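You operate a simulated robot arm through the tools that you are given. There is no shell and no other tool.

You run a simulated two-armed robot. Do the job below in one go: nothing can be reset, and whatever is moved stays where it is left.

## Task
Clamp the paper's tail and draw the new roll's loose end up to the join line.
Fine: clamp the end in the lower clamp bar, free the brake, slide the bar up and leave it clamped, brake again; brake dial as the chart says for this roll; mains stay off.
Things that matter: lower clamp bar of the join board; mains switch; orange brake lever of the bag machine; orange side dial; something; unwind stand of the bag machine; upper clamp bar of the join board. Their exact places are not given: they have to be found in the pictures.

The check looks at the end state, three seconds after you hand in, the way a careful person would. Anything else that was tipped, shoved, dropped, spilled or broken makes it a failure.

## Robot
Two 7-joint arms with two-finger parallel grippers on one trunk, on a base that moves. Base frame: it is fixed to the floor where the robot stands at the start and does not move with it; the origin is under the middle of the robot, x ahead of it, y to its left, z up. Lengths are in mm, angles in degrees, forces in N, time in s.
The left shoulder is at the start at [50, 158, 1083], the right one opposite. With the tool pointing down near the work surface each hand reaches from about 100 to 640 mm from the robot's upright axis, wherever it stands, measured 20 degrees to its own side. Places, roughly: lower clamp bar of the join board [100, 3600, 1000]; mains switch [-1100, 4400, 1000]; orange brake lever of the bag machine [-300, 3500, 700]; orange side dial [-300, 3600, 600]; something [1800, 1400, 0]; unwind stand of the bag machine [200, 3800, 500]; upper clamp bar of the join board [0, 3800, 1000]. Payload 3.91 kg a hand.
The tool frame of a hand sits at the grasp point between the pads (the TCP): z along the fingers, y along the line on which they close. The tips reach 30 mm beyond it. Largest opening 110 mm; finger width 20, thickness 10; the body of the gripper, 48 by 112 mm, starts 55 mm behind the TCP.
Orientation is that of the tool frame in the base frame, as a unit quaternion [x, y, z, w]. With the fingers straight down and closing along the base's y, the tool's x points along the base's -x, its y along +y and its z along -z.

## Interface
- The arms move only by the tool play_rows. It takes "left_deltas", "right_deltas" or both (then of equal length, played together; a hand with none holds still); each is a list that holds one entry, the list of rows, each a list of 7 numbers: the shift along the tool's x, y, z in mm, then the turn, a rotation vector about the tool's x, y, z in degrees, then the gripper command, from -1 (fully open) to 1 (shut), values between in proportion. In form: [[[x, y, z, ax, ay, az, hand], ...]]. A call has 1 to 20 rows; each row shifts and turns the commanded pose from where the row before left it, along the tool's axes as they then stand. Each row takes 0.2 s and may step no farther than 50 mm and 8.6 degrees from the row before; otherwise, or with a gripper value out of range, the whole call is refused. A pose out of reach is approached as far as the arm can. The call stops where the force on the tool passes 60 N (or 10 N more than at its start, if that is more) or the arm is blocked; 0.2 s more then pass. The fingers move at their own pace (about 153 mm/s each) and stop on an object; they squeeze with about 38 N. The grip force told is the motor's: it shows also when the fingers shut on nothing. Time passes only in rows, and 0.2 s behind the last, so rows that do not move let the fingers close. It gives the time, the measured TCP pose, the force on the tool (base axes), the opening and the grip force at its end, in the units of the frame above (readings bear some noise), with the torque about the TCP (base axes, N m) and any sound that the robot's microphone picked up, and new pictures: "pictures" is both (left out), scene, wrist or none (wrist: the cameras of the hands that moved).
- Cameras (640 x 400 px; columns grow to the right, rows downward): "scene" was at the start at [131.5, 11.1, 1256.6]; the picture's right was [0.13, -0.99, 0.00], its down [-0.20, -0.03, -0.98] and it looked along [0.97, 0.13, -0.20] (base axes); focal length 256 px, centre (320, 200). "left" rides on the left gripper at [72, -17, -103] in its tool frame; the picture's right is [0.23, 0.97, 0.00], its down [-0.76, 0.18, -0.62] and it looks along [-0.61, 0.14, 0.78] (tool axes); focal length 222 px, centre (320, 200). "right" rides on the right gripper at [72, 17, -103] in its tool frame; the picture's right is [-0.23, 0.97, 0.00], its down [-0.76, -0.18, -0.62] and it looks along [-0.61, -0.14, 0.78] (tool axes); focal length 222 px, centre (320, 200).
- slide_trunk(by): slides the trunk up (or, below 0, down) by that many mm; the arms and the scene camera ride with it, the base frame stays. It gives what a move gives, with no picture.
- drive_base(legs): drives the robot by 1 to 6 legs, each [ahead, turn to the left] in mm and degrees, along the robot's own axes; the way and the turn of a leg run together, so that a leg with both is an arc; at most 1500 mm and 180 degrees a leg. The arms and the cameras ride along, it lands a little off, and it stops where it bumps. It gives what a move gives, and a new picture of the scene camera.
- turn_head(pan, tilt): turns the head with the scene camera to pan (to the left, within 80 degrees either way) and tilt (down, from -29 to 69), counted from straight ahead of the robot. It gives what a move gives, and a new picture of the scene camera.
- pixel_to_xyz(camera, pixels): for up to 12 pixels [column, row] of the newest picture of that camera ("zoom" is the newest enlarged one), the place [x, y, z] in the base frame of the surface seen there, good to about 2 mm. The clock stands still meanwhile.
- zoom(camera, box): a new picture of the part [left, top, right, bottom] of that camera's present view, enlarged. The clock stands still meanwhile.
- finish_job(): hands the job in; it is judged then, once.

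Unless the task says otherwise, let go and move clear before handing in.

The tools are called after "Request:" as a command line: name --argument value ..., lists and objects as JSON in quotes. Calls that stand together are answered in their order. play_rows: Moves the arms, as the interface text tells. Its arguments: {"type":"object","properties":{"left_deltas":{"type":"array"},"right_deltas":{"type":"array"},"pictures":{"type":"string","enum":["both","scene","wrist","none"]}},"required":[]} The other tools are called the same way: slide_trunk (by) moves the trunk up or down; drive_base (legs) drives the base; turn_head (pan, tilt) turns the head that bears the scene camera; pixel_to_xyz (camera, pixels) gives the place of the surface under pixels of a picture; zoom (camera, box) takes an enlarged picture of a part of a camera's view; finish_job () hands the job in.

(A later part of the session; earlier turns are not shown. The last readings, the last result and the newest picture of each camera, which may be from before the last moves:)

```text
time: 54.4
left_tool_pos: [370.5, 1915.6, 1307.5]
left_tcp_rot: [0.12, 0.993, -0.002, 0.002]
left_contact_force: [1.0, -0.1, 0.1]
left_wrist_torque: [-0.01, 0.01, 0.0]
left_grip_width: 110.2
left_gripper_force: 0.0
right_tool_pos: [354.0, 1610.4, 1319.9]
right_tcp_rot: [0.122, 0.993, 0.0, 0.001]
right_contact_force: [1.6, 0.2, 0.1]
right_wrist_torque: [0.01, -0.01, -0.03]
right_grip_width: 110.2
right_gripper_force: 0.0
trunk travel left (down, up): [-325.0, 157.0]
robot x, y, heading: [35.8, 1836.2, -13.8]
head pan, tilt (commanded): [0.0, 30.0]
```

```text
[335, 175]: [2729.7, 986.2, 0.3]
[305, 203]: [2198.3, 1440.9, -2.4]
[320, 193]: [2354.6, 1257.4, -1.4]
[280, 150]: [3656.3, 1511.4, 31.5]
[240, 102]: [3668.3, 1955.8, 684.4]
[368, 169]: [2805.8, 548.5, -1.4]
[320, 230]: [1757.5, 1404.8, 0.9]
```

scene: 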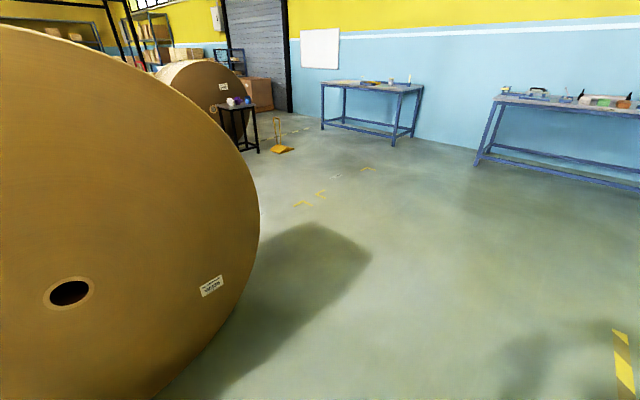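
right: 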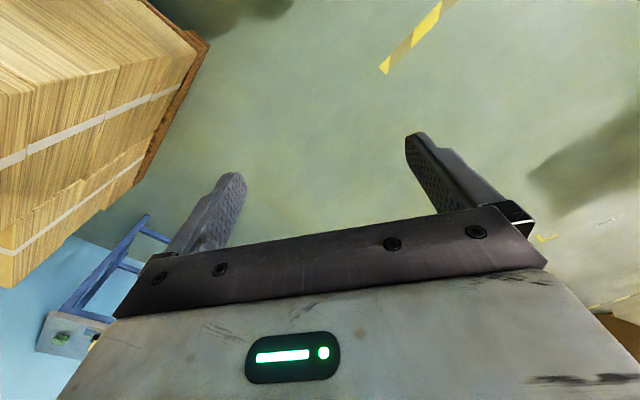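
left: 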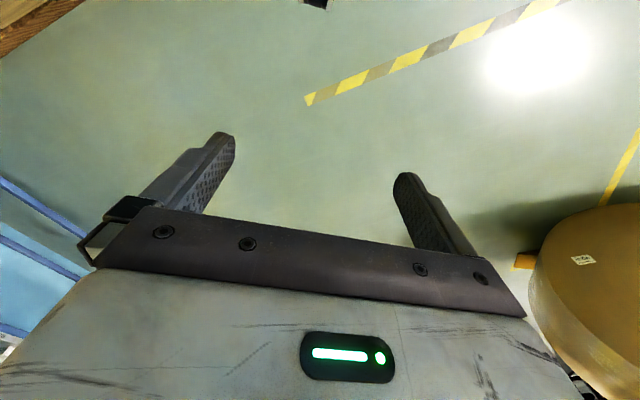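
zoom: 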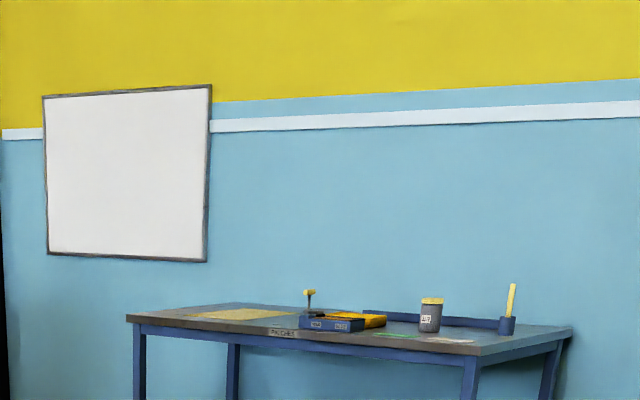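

The floor marks read "BAY 23" and the big rolls carry only "W…" codes, so nothing there concerns the small roll. I turn back to inspect the small roll on the unwind stand from this side.

Request:
drive_base --legs '[[0, 92]]'

Request:
turn_head --pan 0 --tilt 20

Request:
zoom --camera "scene" --box '[260, 60, 440, 260]'

```text
time: 58.8
left_tool_pos: [-63.5, 2166.0, 1308.5]
left_tcp_rot: [-0.641, 0.767, 0.0, 0.004]
left_contact_force: [0.8, 0.4, -0.2]
left_wrist_torque: [-0.03, 0.04, -0.02]
left_grip_width: 109.8
left_gripper_force: 0.0
right_tool_pos: [243.9, 2168.6, 1319.4]
right_tcp_rot: [-0.641, 0.768, 0.002, 0.001]
right_contact_force: [0.4, 0.1, -0.6]
right_wrist_torque: [-0.01, 0.02, -0.01]
right_grip_width: 109.8
right_gripper_force: 0.0
trunk travel left (down, up): [-325.0, 157.0]
robot x, y, heading: [34.5, 1838.9, 79.7]
head pan, tilt (commanded): [0.0, 30.0]
```

scene: 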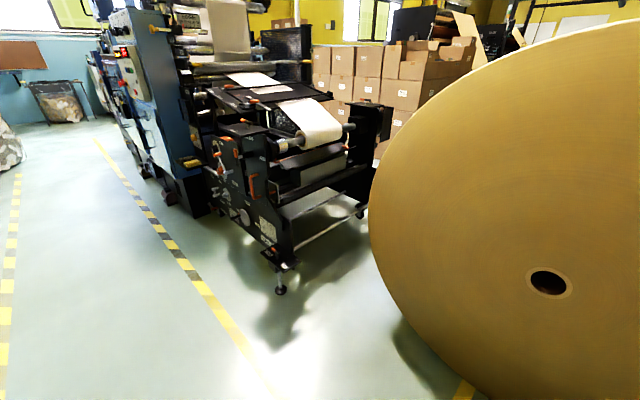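

```text
time: 59.5
left_tool_pos: [-63.5, 2166.6, 1307.3]
left_tcp_rot: [-0.641, 0.767, 0.0, 0.003]
left_contact_force: [0.5, -0.1, 0.2]
left_wrist_torque: [-0.01, -0.04, -0.03]
left_grip_width: 109.8
left_gripper_force: 0.0
right_tool_pos: [244.2, 2168.4, 1318.9]
right_tcp_rot: [-0.64, 0.768, 0.002, 0.001]
right_contact_force: [-0.4, 0.9, -0.2]
right_wrist_torque: [0.02, -0.02, -0.02]
right_grip_width: 109.9
right_gripper_force: 0.1
trunk travel left (down, up): [-325.0, 157.0]
robot x, y, heading: [35.6, 1835.4, 79.5]
head pan, tilt (commanded): [0.0, 20.0]
```

scene: 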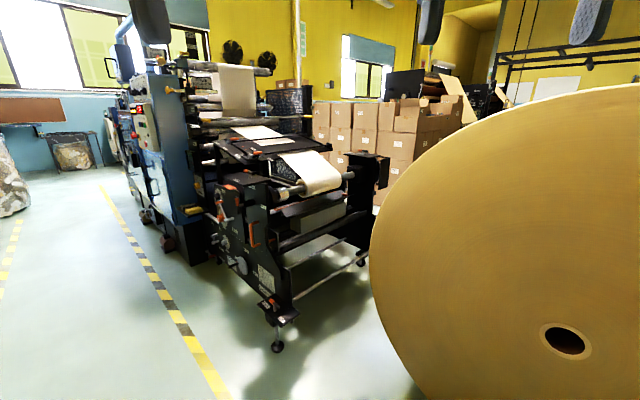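

```text
2.00 times, centred on (350, 160) of scene
```

zoom: 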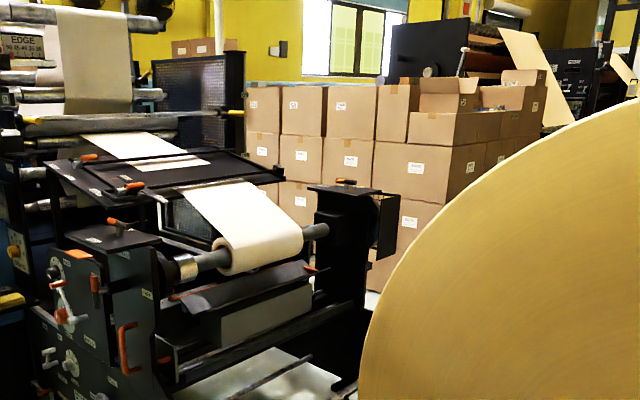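

The roll, tray and axle show at columns 270-345, rows 150-240. I zoom tightly on these for any tag or number.

Request:
zoom --camera "scene" --box '[265, 145, 365, 210]'

Request:
zoom --camera "scene" --box '[255, 195, 375, 275]'

Request:
zoom --camera "scene" --box '[180, 60, 280, 130]'

Request:
zoom --camera "scene" --box '[100, 70, 200, 170]'

Request:
zoom --camera "scene" --box '[300, 90, 400, 160]'

```text
6.15 times, centred on (315, 178) of scene
```

zoom: 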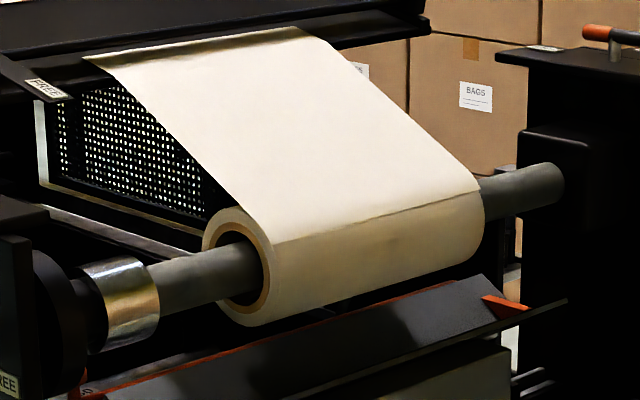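

```text
5.00 times, centred on (315, 235) of scene
```

zoom: 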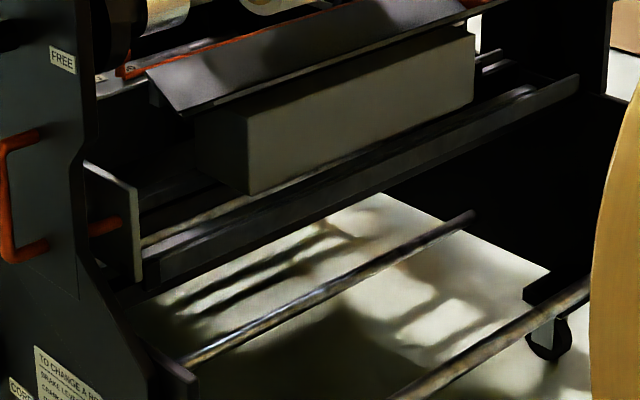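

```text
5.71 times, centred on (230, 95) of scene
```

zoom: 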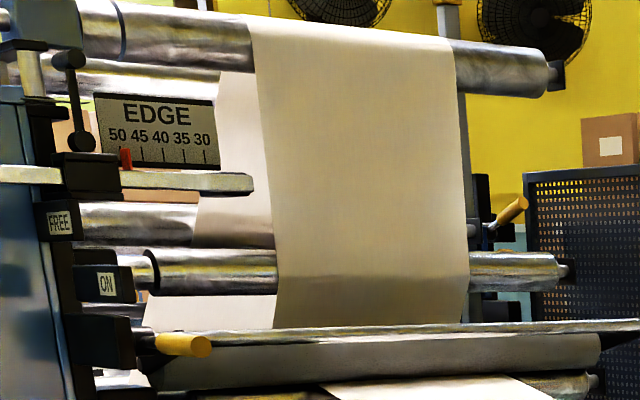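

```text
4.00 times, centred on (150, 120) of scene
```

zoom: 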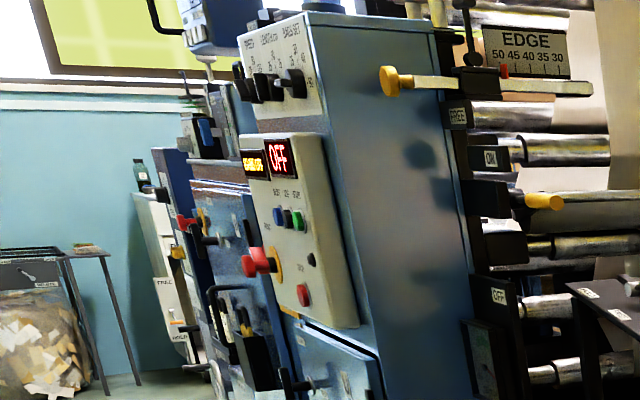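

```text
5.71 times, centred on (350, 125) of scene
```

zoom: 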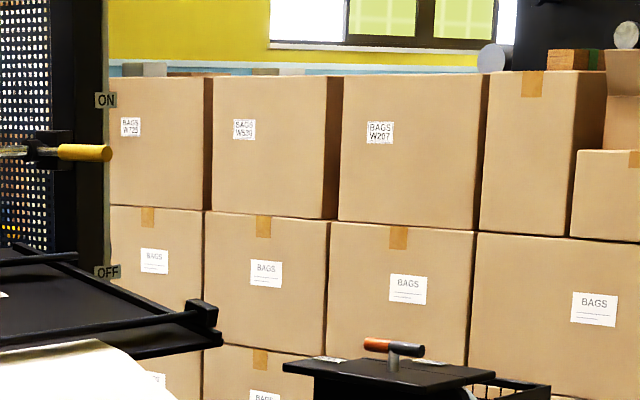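

No marking is visible on the near end or the outer lap of the roll; the far end face is hidden from here. I drive round the big roll's other side to look at the far face.

Request:
drive_base --legs '[[0, -111.5], [1500, 0], [0, 90]]'

```text
time: 75.3
left_tool_pos: [1351.1, 1404.8, 1307.1]
left_tcp_rot: [-0.486, 0.874, -0.002, 0.003]
left_contact_force: [0.4, 0.0, 0.5]
left_wrist_torque: [0.02, 0.0, 0.01]
left_grip_width: 110.1
left_gripper_force: 0.0
right_tool_pos: [1638.1, 1293.4, 1320.4]
right_tcp_rot: [-0.485, 0.874, 0.002, 0.001]
right_contact_force: [0.9, -0.3, -1.6]
right_wrist_torque: [0.01, 0.03, 0.0]
right_grip_width: 109.8
right_gripper_force: 0.0
trunk travel left (down, up): [-325.0, 157.0]
robot x, y, heading: [1320.2, 1061.4, 58.0]
head pan, tilt (commanded): [0.0, 20.0]
```

scene: 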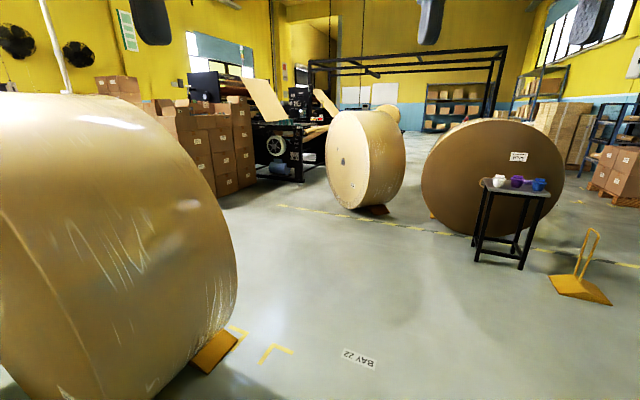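

There is open floor between the big roll (columns 0-237) and the next ones. I measure the big roll's rear rim and the boxes before driving through.

Request:
pixel_to_xyz --camera "scene" --pixels '[[230, 270], [215, 355], [237, 330], [180, 140], [200, 180], [330, 160], [375, 210], [360, 357], [280, 145], [215, 195], [170, 115]]'

```text
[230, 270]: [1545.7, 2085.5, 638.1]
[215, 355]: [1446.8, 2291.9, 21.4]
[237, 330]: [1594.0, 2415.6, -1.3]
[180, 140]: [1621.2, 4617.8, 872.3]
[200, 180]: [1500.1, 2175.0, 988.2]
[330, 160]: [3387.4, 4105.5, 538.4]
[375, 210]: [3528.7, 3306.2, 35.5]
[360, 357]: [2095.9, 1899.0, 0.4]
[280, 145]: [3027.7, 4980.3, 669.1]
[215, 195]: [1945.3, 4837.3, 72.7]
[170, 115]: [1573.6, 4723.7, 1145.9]
```

The rear rim is at about (1546, 2086), with a chock at (1594, 2416). I drive at heading 45° to stay well clear, then turn to face the far side of the stand.

Request:
drive_base --legs '[[0, -13], [1500, 0], [0, 90]]'

Request:
zoom --camera "scene" --box '[220, 100, 420, 225]'

```text
time: 87.3
left_tool_pos: [2033.5, 2223.6, 1308.1]
left_tcp_rot: [0.929, -0.37, -0.002, -0.002]
left_contact_force: [-0.1, 1.0, -0.4]
left_wrist_torque: [0.02, -0.01, -0.04]
left_grip_width: 109.8
left_gripper_force: 0.0
right_tool_pos: [2201.4, 2481.6, 1319.0]
right_tcp_rot: [0.928, -0.372, -0.002, 0.0]
right_contact_force: [0.1, 0.3, 0.0]
right_wrist_torque: [0.0, -0.03, 0.02]
right_grip_width: 110.0
right_gripper_force: 0.1
trunk travel left (down, up): [-325.0, 157.0]
robot x, y, heading: [2358.6, 2128.7, 136.3]
head pan, tilt (commanded): [0.0, 20.0]
```

scene: 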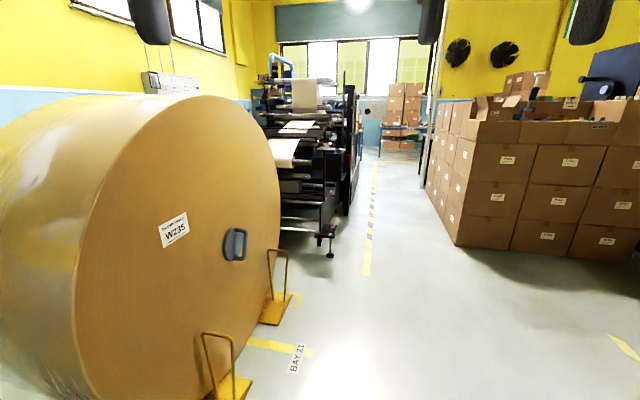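

```text
3.20 times, centred on (320, 162) of scene
```

zoom: 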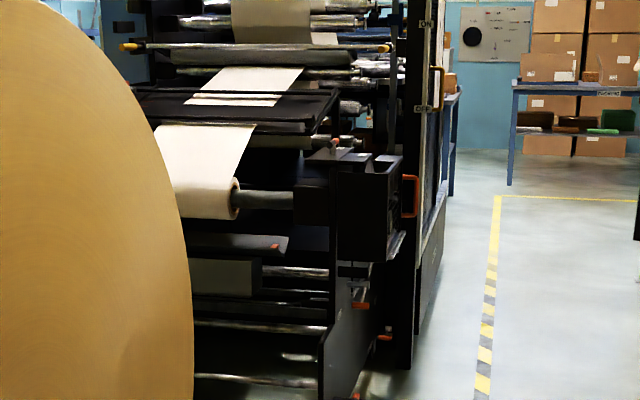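

I can now see the roll's far end at about (292, 162). I zoom in on it.

Request:
zoom --camera "scene" --box '[268, 135, 324, 175]'

Request:
zoom --camera "scene" --box '[300, 130, 370, 260]'

```text
10.00 times, centred on (296, 155) of scene
```

zoom: 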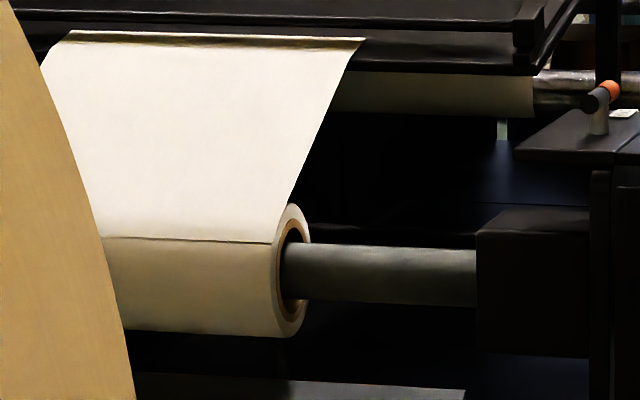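

```text
3.08 times, centred on (335, 195) of scene
```

zoom: 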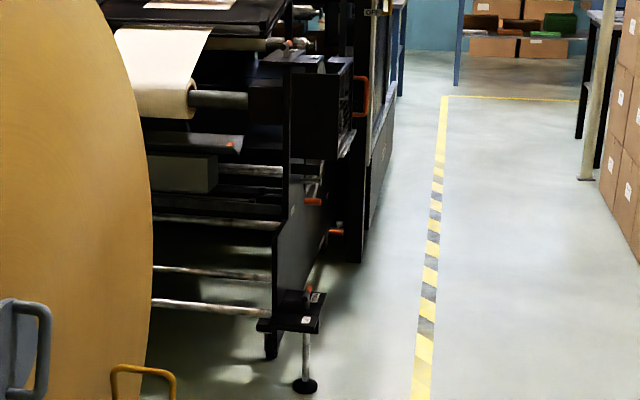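

The far face shows no tag from this oblique angle. I check where the box pile's corner is, so I can go to a more frontal view of that face.

Request:
pixel_to_xyz --camera "scene" --pixels '[[455, 243], [428, 185], [325, 235], [350, 200], [293, 162], [330, 160], [300, 345], [262, 322]]'

```text
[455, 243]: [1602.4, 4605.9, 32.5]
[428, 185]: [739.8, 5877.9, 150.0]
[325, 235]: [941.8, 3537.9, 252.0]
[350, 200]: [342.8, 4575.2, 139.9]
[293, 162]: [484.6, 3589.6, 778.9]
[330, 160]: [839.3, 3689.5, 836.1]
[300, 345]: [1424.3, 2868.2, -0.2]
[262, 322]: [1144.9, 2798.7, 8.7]
```

The gap between the stand's far end (942, 3538) and the boxes (1602, 4606) is wide. I drive to about (1800, 3400) and face the roll's far end.

Request:
drive_base --legs '[[0, -22.6], [1388, 0], [0, 60]]'

Request:
zoom --camera "scene" --box '[220, 100, 420, 225]'

```text
time: 98.2
left_tool_pos: [1467.2, 3262.1, 1308.4]
left_tcp_rot: [1.0, -0.03, -0.001, -0.002]
left_contact_force: [-0.3, -0.7, 0.1]
left_wrist_torque: [-0.02, -0.01, -0.02]
left_grip_width: 109.9
left_gripper_force: 0.0
right_tool_pos: [1429.1, 3565.9, 1319.7]
right_tcp_rot: [0.999, -0.034, -0.002, 0.002]
right_contact_force: [-0.1, -0.4, -0.2]
right_wrist_torque: [-0.02, 0.01, -0.04]
right_grip_width: 109.8
right_gripper_force: 0.1
trunk travel left (down, up): [-325.0, 157.0]
robot x, y, heading: [1782.7, 3395.9, 176.3]
head pan, tilt (commanded): [0.0, 20.0]
```

scene: 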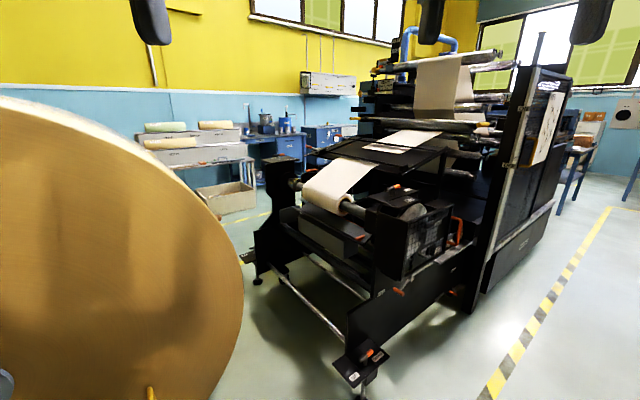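

```text
3.20 times, centred on (320, 162) of scene
```

zoom: 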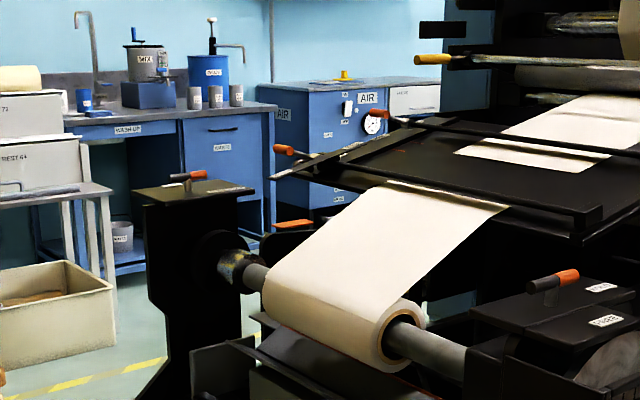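

Request:
zoom --camera "scene" --box '[295, 180, 375, 230]'

Request:
zoom --camera "scene" --box '[500, 60, 590, 170]'

Request:
zoom --camera "scene" --box '[130, 100, 260, 230]'

Request:
zoom --camera "scene" --box '[330, 110, 470, 200]'

```text
8.00 times, centred on (335, 205) of scene
```

zoom: 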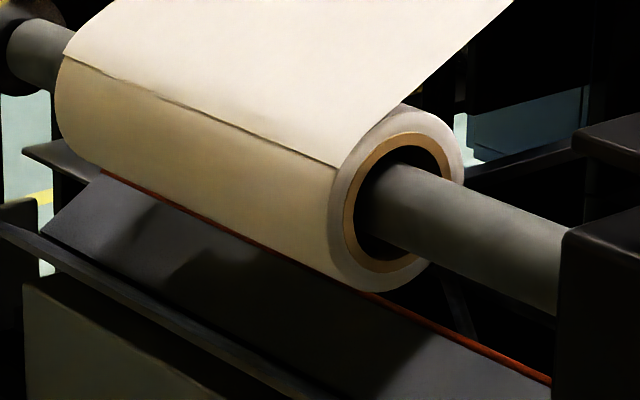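

```text
3.64 times, centred on (545, 115) of scene
```

zoom: 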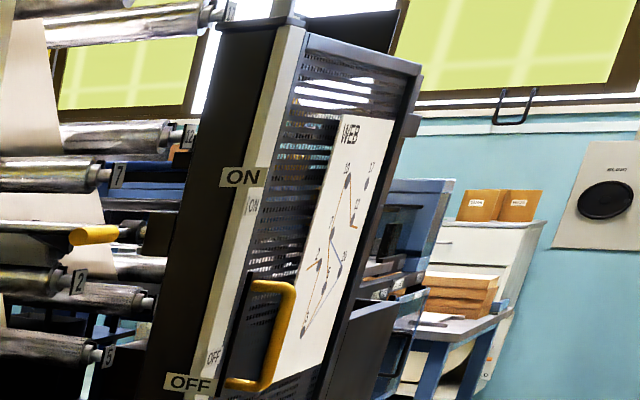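

```text
3.08 times, centred on (195, 165) of scene
```

zoom: 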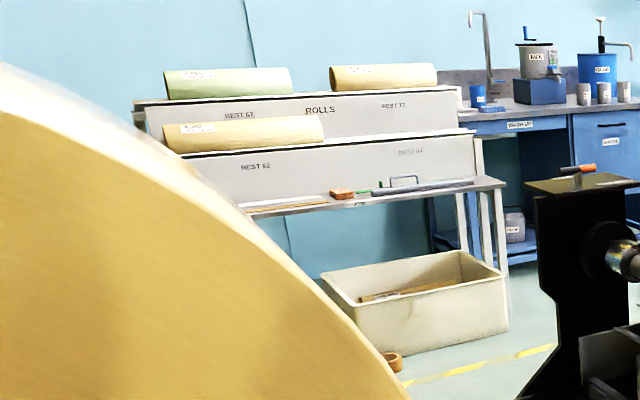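

```text
4.44 times, centred on (400, 155) of scene
```

zoom: 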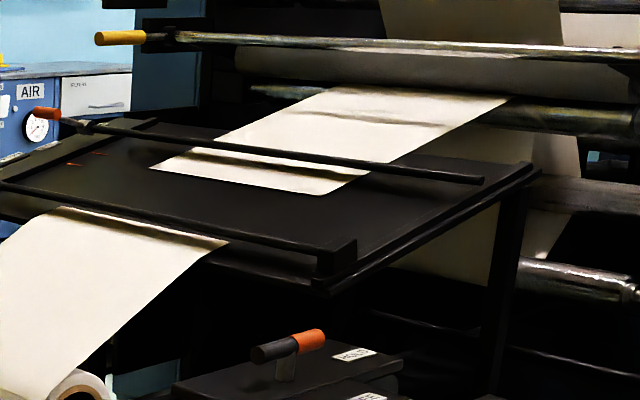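

Neither end face of the roll carries a mark, but behind it I see a roll rack with "ROLLS / REST 62, 72, 64 …" plates (pixels (140-245, 115-180)) and tagged rolls. That rack probably tells the grammage of the roll that was taken, so I drive back round to it.

Request:
drive_base --legs '[[0, 118], [1390, 0], [0, -68.5], [1500, 0], [0, -77], [1300, 0]]'

Request:
turn_head --pan 25 --tilt 15

```text
time: 129.7
left_tool_pos: [-206.9, 1797.8, 1308.2]
left_tcp_rot: [0.959, -0.282, 0.0, -0.003]
left_contact_force: [-1.4, 0.5, 0.4]
left_wrist_torque: [0.01, -0.02, 0.01]
left_grip_width: 109.6
left_gripper_force: 0.2
right_tool_pos: [-89.9, 2081.8, 1319.8]
right_tcp_rot: [0.959, -0.284, -0.001, 0.001]
right_contact_force: [-0.1, -0.4, -0.6]
right_wrist_torque: [0.0, 0.04, -0.03]
right_grip_width: 110.2
right_gripper_force: 0.1
trunk travel left (down, up): [-325.0, 157.0]
robot x, y, heading: [137.6, 1763.5, 147.1]
head pan, tilt (commanded): [0.0, 20.0]
```

scene: 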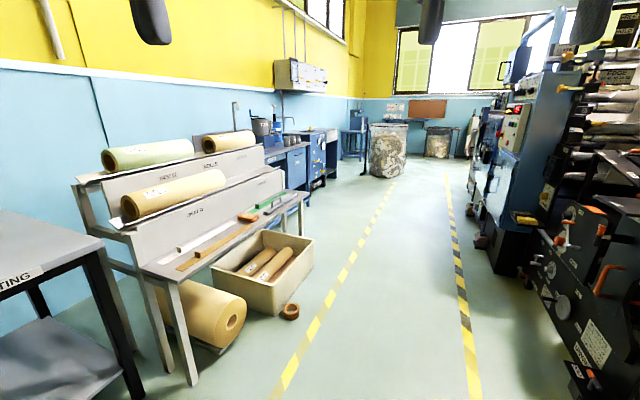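

```text
time: 130.6
left_tool_pos: [-206.1, 1797.5, 1308.2]
left_tcp_rot: [0.959, -0.282, -0.003, -0.002]
left_contact_force: [-0.6, -0.6, 0.4]
left_wrist_torque: [-0.02, -0.04, -0.02]
left_grip_width: 110.1
left_gripper_force: 0.0
right_tool_pos: [-89.7, 2081.5, 1319.6]
right_tcp_rot: [0.959, -0.284, -0.003, 0.001]
right_contact_force: [1.0, 0.7, 0.1]
right_wrist_torque: [0.02, 0.0, -0.01]
right_grip_width: 110.0
right_gripper_force: 0.0
trunk travel left (down, up): [-325.0, 157.0]
robot x, y, heading: [138.5, 1765.0, 147.0]
head pan, tilt (commanded): [25.0, 15.0]
```

scene: 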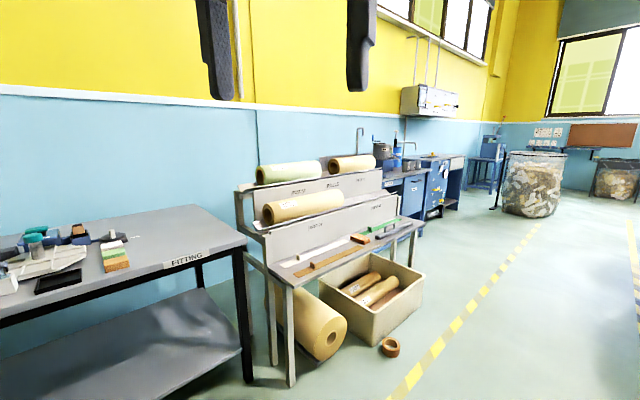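

Request:
zoom --camera "scene" --box '[230, 150, 400, 255]'

Request:
zoom --camera "scene" --box '[250, 160, 330, 220]'

Request:
zoom --camera "scene" --box '[320, 150, 400, 210]'

Request:
zoom --camera "scene" --box '[290, 240, 430, 370]'

Request:
zoom --camera "scene" --box '[0, 200, 160, 300]'

Request:
zoom --camera "scene" --box '[520, 110, 640, 160]'

```text
3.76 times, centred on (315, 202) of scene
```

zoom: 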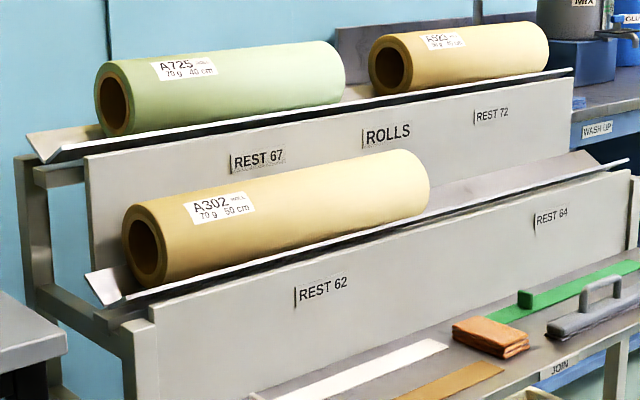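

```text
6.67 times, centred on (290, 190) of scene
```

zoom: 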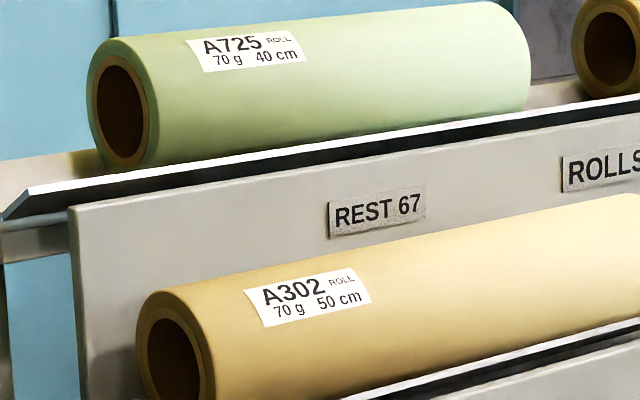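

```text
6.67 times, centred on (360, 180) of scene
```

zoom: 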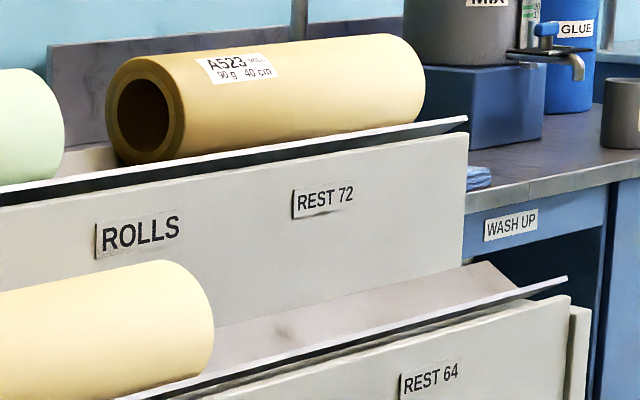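

```text
3.08 times, centred on (360, 305) of scene
```

zoom: 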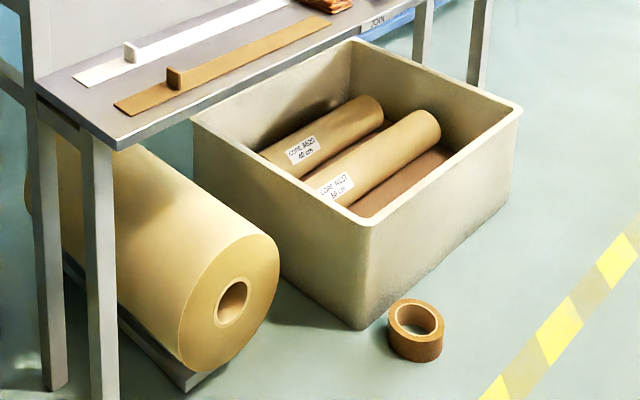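

```text
4.00 times, centred on (80, 250) of scene
```

zoom: 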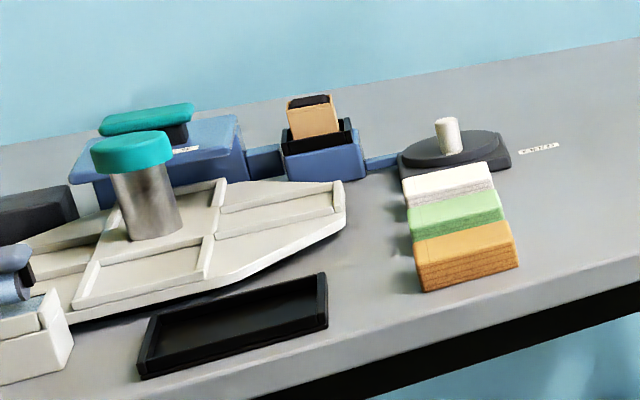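

```text
5.33 times, centred on (580, 135) of scene
```

zoom: 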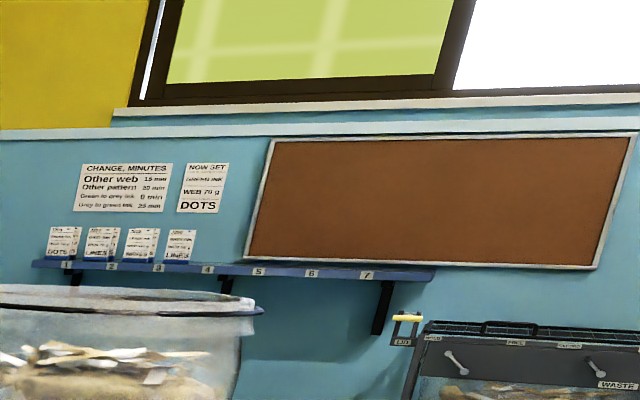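

The rack rolls carry tags ("A725 70 g 40 cm", "A302 70 g 50 cm", "A523 90 g 40 cm"), REST 64 is empty, and a wall notice at (555, 133) says "NOW SET … WEB 70 g". I zoom harder at the notice and cards.

Request:
zoom --camera "scene" --box '[530, 122, 570, 147]'

Request:
zoom --camera "scene" --box '[525, 138, 565, 163]'

Request:
zoom --camera "scene" --box '[330, 255, 420, 315]'

```text
16.00 times, centred on (550, 134) of scene
```

zoom: 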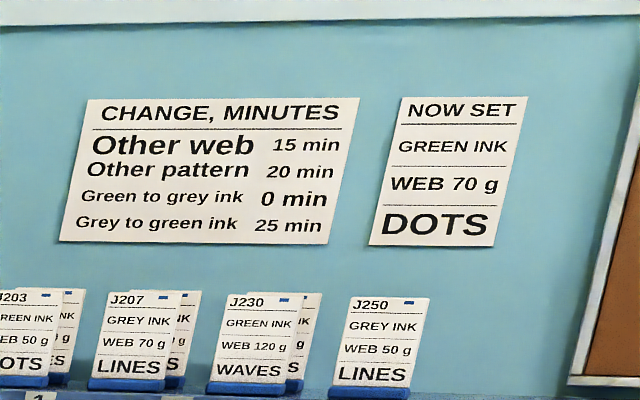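

```text
16.00 times, centred on (545, 150) of scene
```

zoom: 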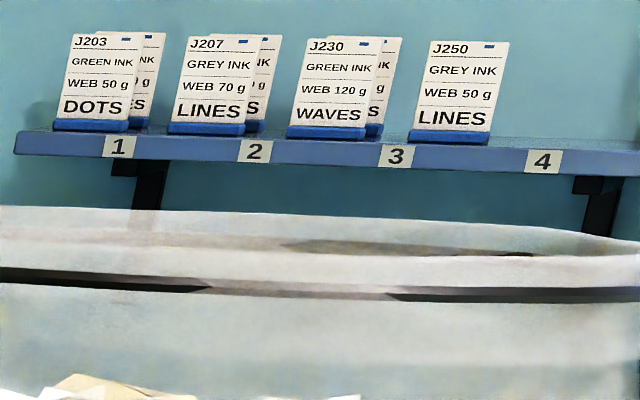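

```text
6.67 times, centred on (375, 285) of scene
```

zoom: 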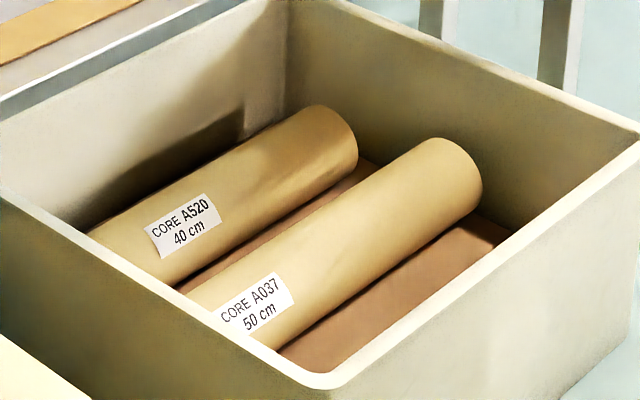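

The notice says "NOW SET … WEB 70 g", but I want the roll's own tag, which by the rack's pattern sits on the roll's outer lap near one end, perhaps underneath. I return to the operator's place at the panel.

Request:
drive_base --legs '[[0, -27.4], [1500, 0], [117, 0], [0, -85.8]]'

Request:
turn_head --pan -20 --tilt 30

Request:
slide_trunk --by -250

Request:
turn_head --pan -25 --tilt 12

```text
time: 143.8
left_tool_pos: [-485.9, 3471.8, 1308.0]
left_tcp_rot: [-0.288, 0.958, -0.002, 0.003]
left_contact_force: [0.1, 0.6, -0.4]
left_wrist_torque: [0.02, 0.03, -0.02]
left_grip_width: 109.7
left_gripper_force: 0.1
right_tool_pos: [-272.9, 3249.4, 1319.9]
right_tcp_rot: [-0.287, 0.958, 0.002, 0.001]
right_contact_force: [0.1, 0.7, 0.2]
right_wrist_torque: [0.02, 0.03, -0.01]
right_grip_width: 109.9
right_gripper_force: 0.0
trunk travel left (down, up): [-325.0, 157.0]
robot x, y, heading: [-657.2, 3170.7, 33.4]
head pan, tilt (commanded): [25.0, 15.0]
```

scene: 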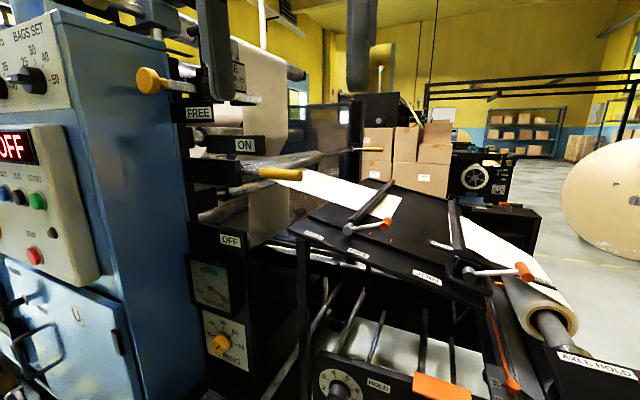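

```text
time: 145.0
left_tool_pos: [-485.7, 3469.8, 1307.4]
left_tcp_rot: [-0.289, 0.957, -0.002, 0.002]
left_contact_force: [-0.2, 0.2, 0.5]
left_wrist_torque: [-0.02, 0.01, 0.01]
left_grip_width: 109.8
left_gripper_force: 0.0
right_tool_pos: [-272.7, 3249.5, 1319.7]
right_tcp_rot: [-0.287, 0.958, 0.003, 0.002]
right_contact_force: [-0.1, 0.0, 0.7]
right_wrist_torque: [0.02, -0.02, -0.01]
right_grip_width: 109.8
right_gripper_force: 0.1
trunk travel left (down, up): [-325.0, 157.0]
robot x, y, heading: [-654.1, 3171.0, 33.5]
head pan, tilt (commanded): [-20.0, 30.0]
```

scene: 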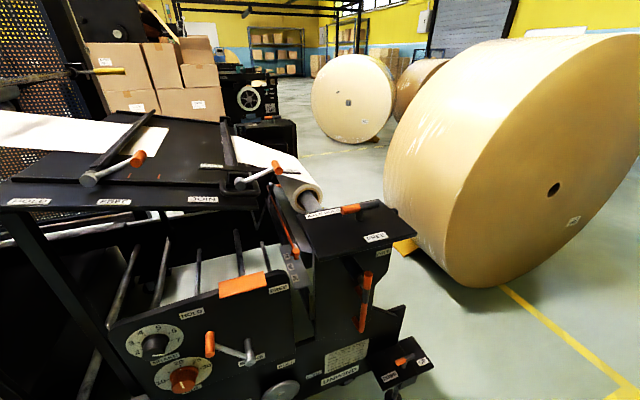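

```text
time: 147.5
left_tool_pos: [-486.6, 3471.7, 1058.3]
left_tcp_rot: [-0.289, 0.957, -0.002, 0.002]
left_contact_force: [-0.4, -0.3, 0.7]
left_wrist_torque: [0.03, -0.02, 0.02]
left_grip_width: 109.9
left_gripper_force: 0.0
right_tool_pos: [-273.1, 3248.8, 1070.4]
right_tcp_rot: [-0.286, 0.958, 0.002, 0.001]
right_contact_force: [0.0, -1.0, -0.4]
right_wrist_torque: [0.02, 0.02, 0.0]
right_grip_width: 110.0
right_gripper_force: 0.0
trunk travel left (down, up): [-75.0, 407.0]
robot x, y, heading: [-653.7, 3175.1, 33.5]
head pan, tilt (commanded): [-20.0, 30.0]
```

```text
time: 148.3
left_tool_pos: [-487.4, 3470.4, 1058.4]
left_tcp_rot: [-0.289, 0.957, -0.001, 0.002]
left_contact_force: [-0.1, 0.1, -0.3]
left_wrist_torque: [0.02, 0.0, -0.03]
left_grip_width: 109.8
left_gripper_force: 0.1
right_tool_pos: [-274.6, 3249.6, 1069.8]
right_tcp_rot: [-0.287, 0.958, 0.002, 0.002]
right_contact_force: [-0.5, -0.9, 0.1]
right_wrist_torque: [-0.03, 0.01, 0.0]
right_grip_width: 110.3
right_gripper_force: 0.1
trunk travel left (down, up): [-75.0, 407.0]
robot x, y, heading: [-656.9, 3170.6, 33.3]
head pan, tilt (commanded): [-25.0, 12.0]
```

scene: 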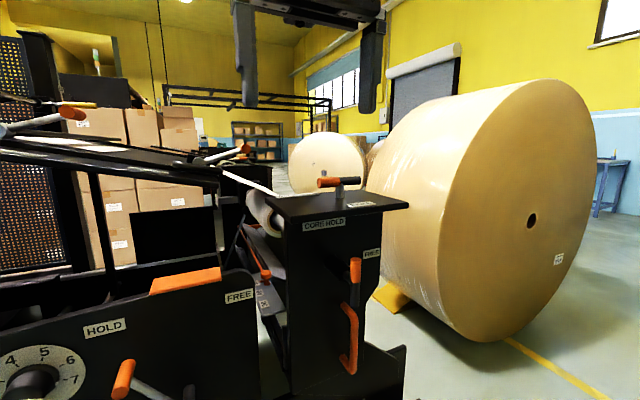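

The lowered camera sees the roll's rear and underside at about (262, 210). I zoom there.

Request:
zoom --camera "scene" --box '[225, 175, 305, 245]'

Request:
zoom --camera "scene" --box '[225, 225, 305, 310]'

Request:
slide_trunk --by -70

Request:
zoom --camera "scene" --box '[225, 130, 305, 215]'

```text
5.71 times, centred on (265, 210) of scene
```

zoom: 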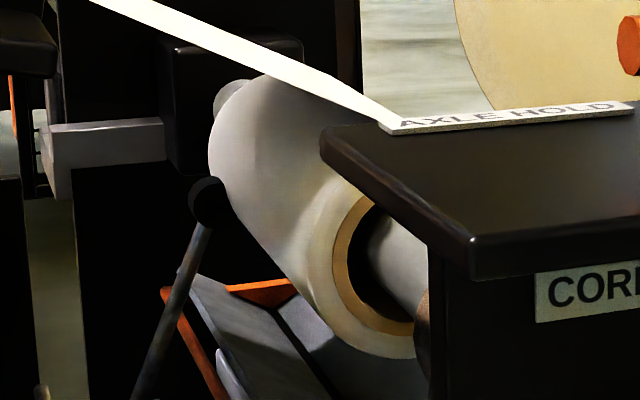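

```text
4.71 times, centred on (265, 268) of scene
```

zoom: 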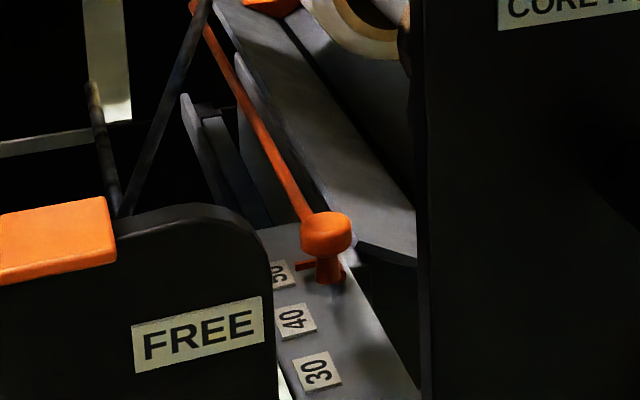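

```text
time: 149.4
left_tool_pos: [-487.6, 3470.7, 988.5]
left_tcp_rot: [-0.288, 0.958, -0.001, 0.002]
left_contact_force: [-0.8, -0.1, 0.1]
left_wrist_torque: [0.0, 0.01, 0.03]
left_grip_width: 110.1
left_gripper_force: 0.0
right_tool_pos: [-273.4, 3250.4, 999.9]
right_tcp_rot: [-0.286, 0.958, 0.002, 0.001]
right_contact_force: [-0.3, 0.8, 0.8]
right_wrist_torque: [-0.03, 0.0, 0.01]
right_grip_width: 110.0
right_gripper_force: 0.1
trunk travel left (down, up): [-5.0, 477.0]
robot x, y, heading: [-656.9, 3169.6, 33.3]
head pan, tilt (commanded): [-25.0, 12.0]
```

```text
4.71 times, centred on (265, 172) of scene
```

zoom: 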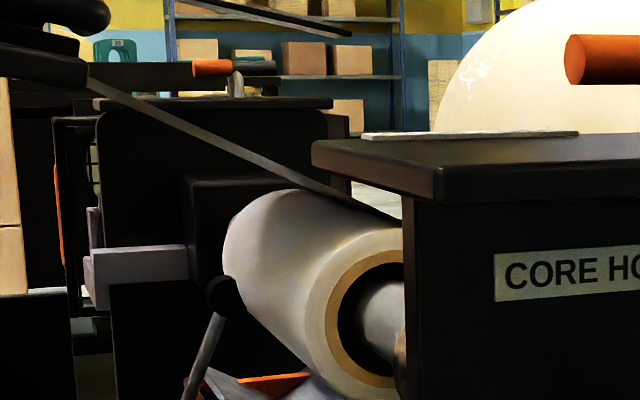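

The roll's rear shows no tag either. I raise the trunk again and bring the right wrist camera over the web for a close look at the paper and roll.

Request:
slide_trunk --by 320

Request:
play_rows --right_deltas '[[[-40, 0, 0, 0, 0, 0, -1], [-40, 0, 0, 0, 0, 0, -1], [-40, 0, 0, 0, 0, 0, -1], [-40, 0, 0, 0, 0, 0, -1], [-40, 0, 0, 0, 0, 0, -1], [-40, 0, 0, 0, 0, 0, -1]]]' --pictures "wrist"

```text
time: 152.6
left_tool_pos: [-486.7, 3471.3, 1308.3]
left_tcp_rot: [-0.288, 0.958, -0.001, 0.003]
left_contact_force: [0.2, -0.2, 0.4]
left_wrist_torque: [-0.02, 0.01, 0.0]
left_grip_width: 110.0
left_gripper_force: 0.1
right_tool_pos: [-272.8, 3250.2, 1319.5]
right_tcp_rot: [-0.287, 0.958, 0.002, 0.002]
right_contact_force: [-0.5, 0.0, 0.7]
right_wrist_torque: [-0.04, -0.03, -0.04]
right_grip_width: 109.8
right_gripper_force: 0.1
trunk travel left (down, up): [-325.0, 157.0]
robot x, y, heading: [-655.9, 3171.3, 33.6]
head pan, tilt (commanded): [-25.0, 12.0]
```

```text
time: 154.0
left_tool_pos: [-486.3, 3471.1, 1308.2]
left_tcp_rot: [-0.288, 0.958, -0.002, 0.002]
left_contact_force: [0.2, -1.1, 0.7]
left_wrist_torque: [-0.01, -0.02, -0.01]
left_grip_width: 110.0
left_gripper_force: 0.1
right_tool_pos: [-148.8, 3325.1, 1244.0]
right_tcp_rot: [-0.286, 0.958, 0.003, 0.002]
right_contact_force: [-0.2, -0.4, 0.1]
right_wrist_torque: [-0.01, 0.01, -0.01]
right_grip_width: 110.0
right_gripper_force: 0.1
right hand out of reach, approached as far as the arm can: row 1, 2, 3, 4, 5, 6
trunk travel left (down, up): [-325.0, 157.0]
robot x, y, heading: [-653.8, 3171.2, 33.5]
head pan, tilt (commanded): [-25.0, 12.0]
```

right: 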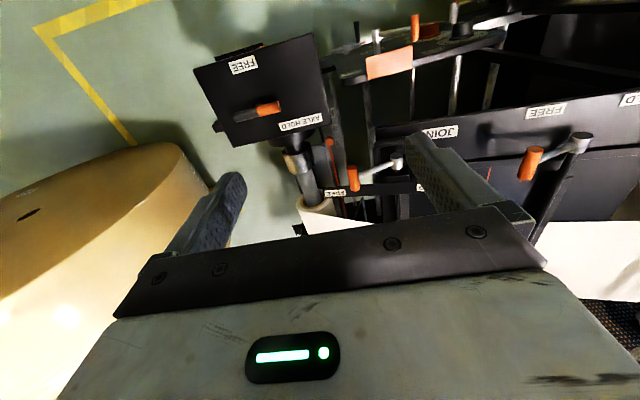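

The wrist picture (upside down) shows the roll only partly behind the gripper. I take a higher scene view and zoom on the web and roll.

Request:
play_rows --right_deltas '[[[40, 0, -10, 0, 0, 0, -1], [40, 0, -10, 0, 0, 0, -1], [40, 0, -10, 0, 0, 0, -1], [40, 0, -10, 0, 0, 0, -1]]]' --pictures "none"

Request:
slide_trunk --by 150

Request:
turn_head --pan -12 --tilt 42

Request:
zoom --camera "scene" --box '[280, 60, 400, 140]'

```text
time: 155.0
left_tool_pos: [-486.8, 3470.2, 1308.5]
left_tcp_rot: [-0.289, 0.957, -0.001, 0.003]
left_contact_force: [0.4, -0.6, -0.2]
left_wrist_torque: [-0.01, -0.01, 0.0]
left_grip_width: 109.7
left_gripper_force: 0.2
right_tool_pos: [-281.3, 3237.7, 1284.3]
right_tcp_rot: [-0.285, 0.958, 0.002, 0.003]
right_contact_force: [-1.0, 0.1, -0.2]
right_wrist_torque: [0.02, -0.01, 0.0]
right_grip_width: 110.1
right_gripper_force: 0.1
trunk travel left (down, up): [-325.0, 157.0]
robot x, y, heading: [-652.2, 3171.7, 33.3]
head pan, tilt (commanded): [-25.0, 12.0]
```

```text
time: 156.8
left_tool_pos: [-487.5, 3469.9, 1457.0]
left_tcp_rot: [-0.289, 0.957, -0.002, 0.002]
left_contact_force: [-0.5, -0.3, 0.4]
left_wrist_torque: [-0.01, -0.04, 0.04]
left_grip_width: 110.2
left_gripper_force: 0.0
right_tool_pos: [-279.8, 3238.9, 1434.1]
right_tcp_rot: [-0.287, 0.958, 0.001, 0.001]
right_contact_force: [-0.3, -0.9, -0.3]
right_wrist_torque: [0.0, -0.02, 0.03]
right_grip_width: 110.1
right_gripper_force: 0.0
trunk travel left (down, up): [-475.0, 7.0]
robot x, y, heading: [-655.0, 3171.0, 33.3]
head pan, tilt (commanded): [-25.0, 12.0]
```

```text
time: 157.7
left_tool_pos: [-486.4, 3470.6, 1458.7]
left_tcp_rot: [-0.288, 0.958, 0.0, 0.001]
left_contact_force: [1.1, -0.7, 0.5]
left_wrist_torque: [-0.01, 0.0, 0.04]
left_grip_width: 109.7
left_gripper_force: 0.0
right_tool_pos: [-282.1, 3238.0, 1434.1]
right_tcp_rot: [-0.287, 0.958, 0.002, 0.002]
right_contact_force: [0.0, -0.7, 0.7]
right_wrist_torque: [-0.02, -0.02, -0.01]
right_grip_width: 109.8
right_gripper_force: 0.0
trunk travel left (down, up): [-475.0, 7.0]
robot x, y, heading: [-657.6, 3173.5, 33.5]
head pan, tilt (commanded): [-12.0, 42.0]
```

scene: 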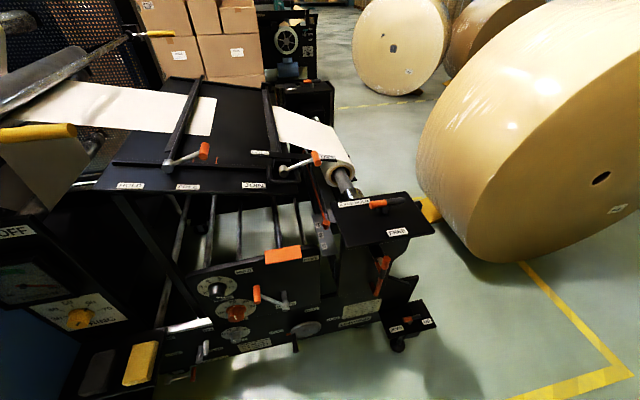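

```text
5.00 times, centred on (340, 100) of scene
```

zoom: 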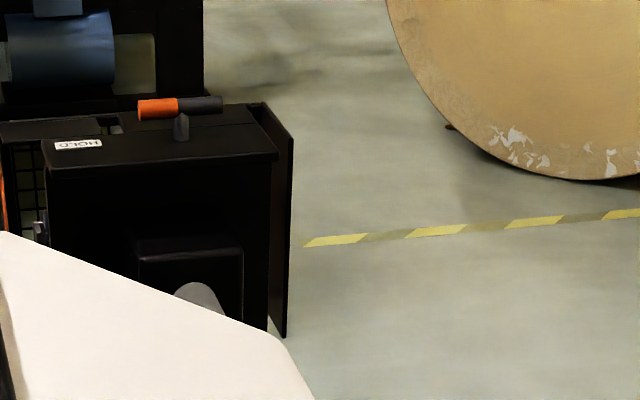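

Request:
zoom --camera "scene" --box '[260, 100, 370, 200]'

Request:
zoom --camera "scene" --box '[60, 70, 230, 195]'

Request:
zoom --camera "scene" --box '[0, 220, 190, 400]'

Request:
zoom --camera "scene" --box '[190, 260, 320, 370]'

```text
4.00 times, centred on (315, 150) of scene
```

zoom: 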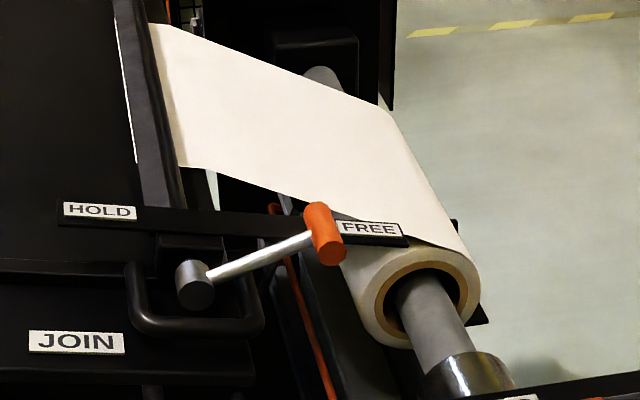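

```text
3.20 times, centred on (145, 132) of scene
```

zoom: 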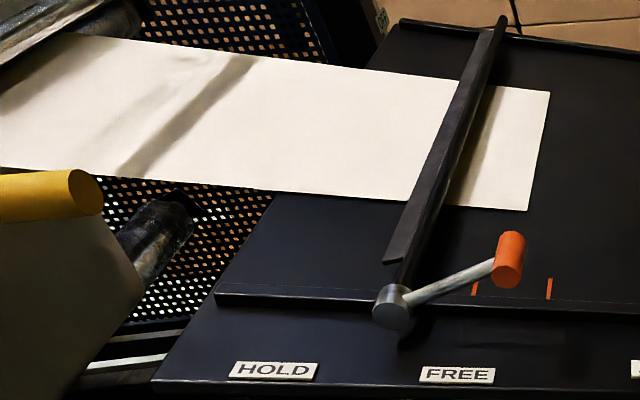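

```text
2.22 times, centred on (95, 310) of scene
```

zoom: 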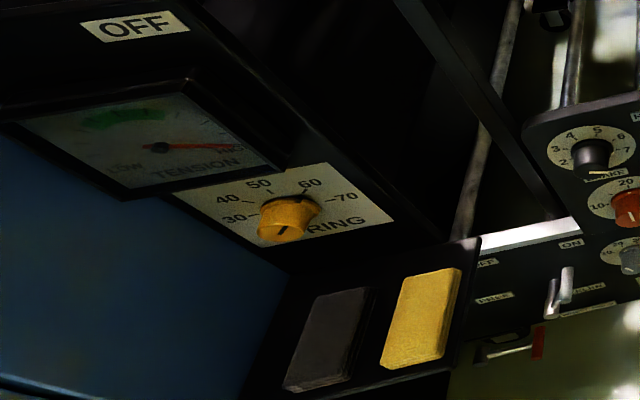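

```text
3.64 times, centred on (255, 315) of scene
```

zoom: 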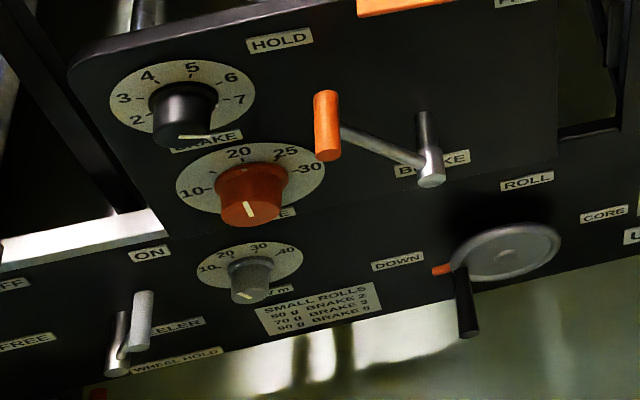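

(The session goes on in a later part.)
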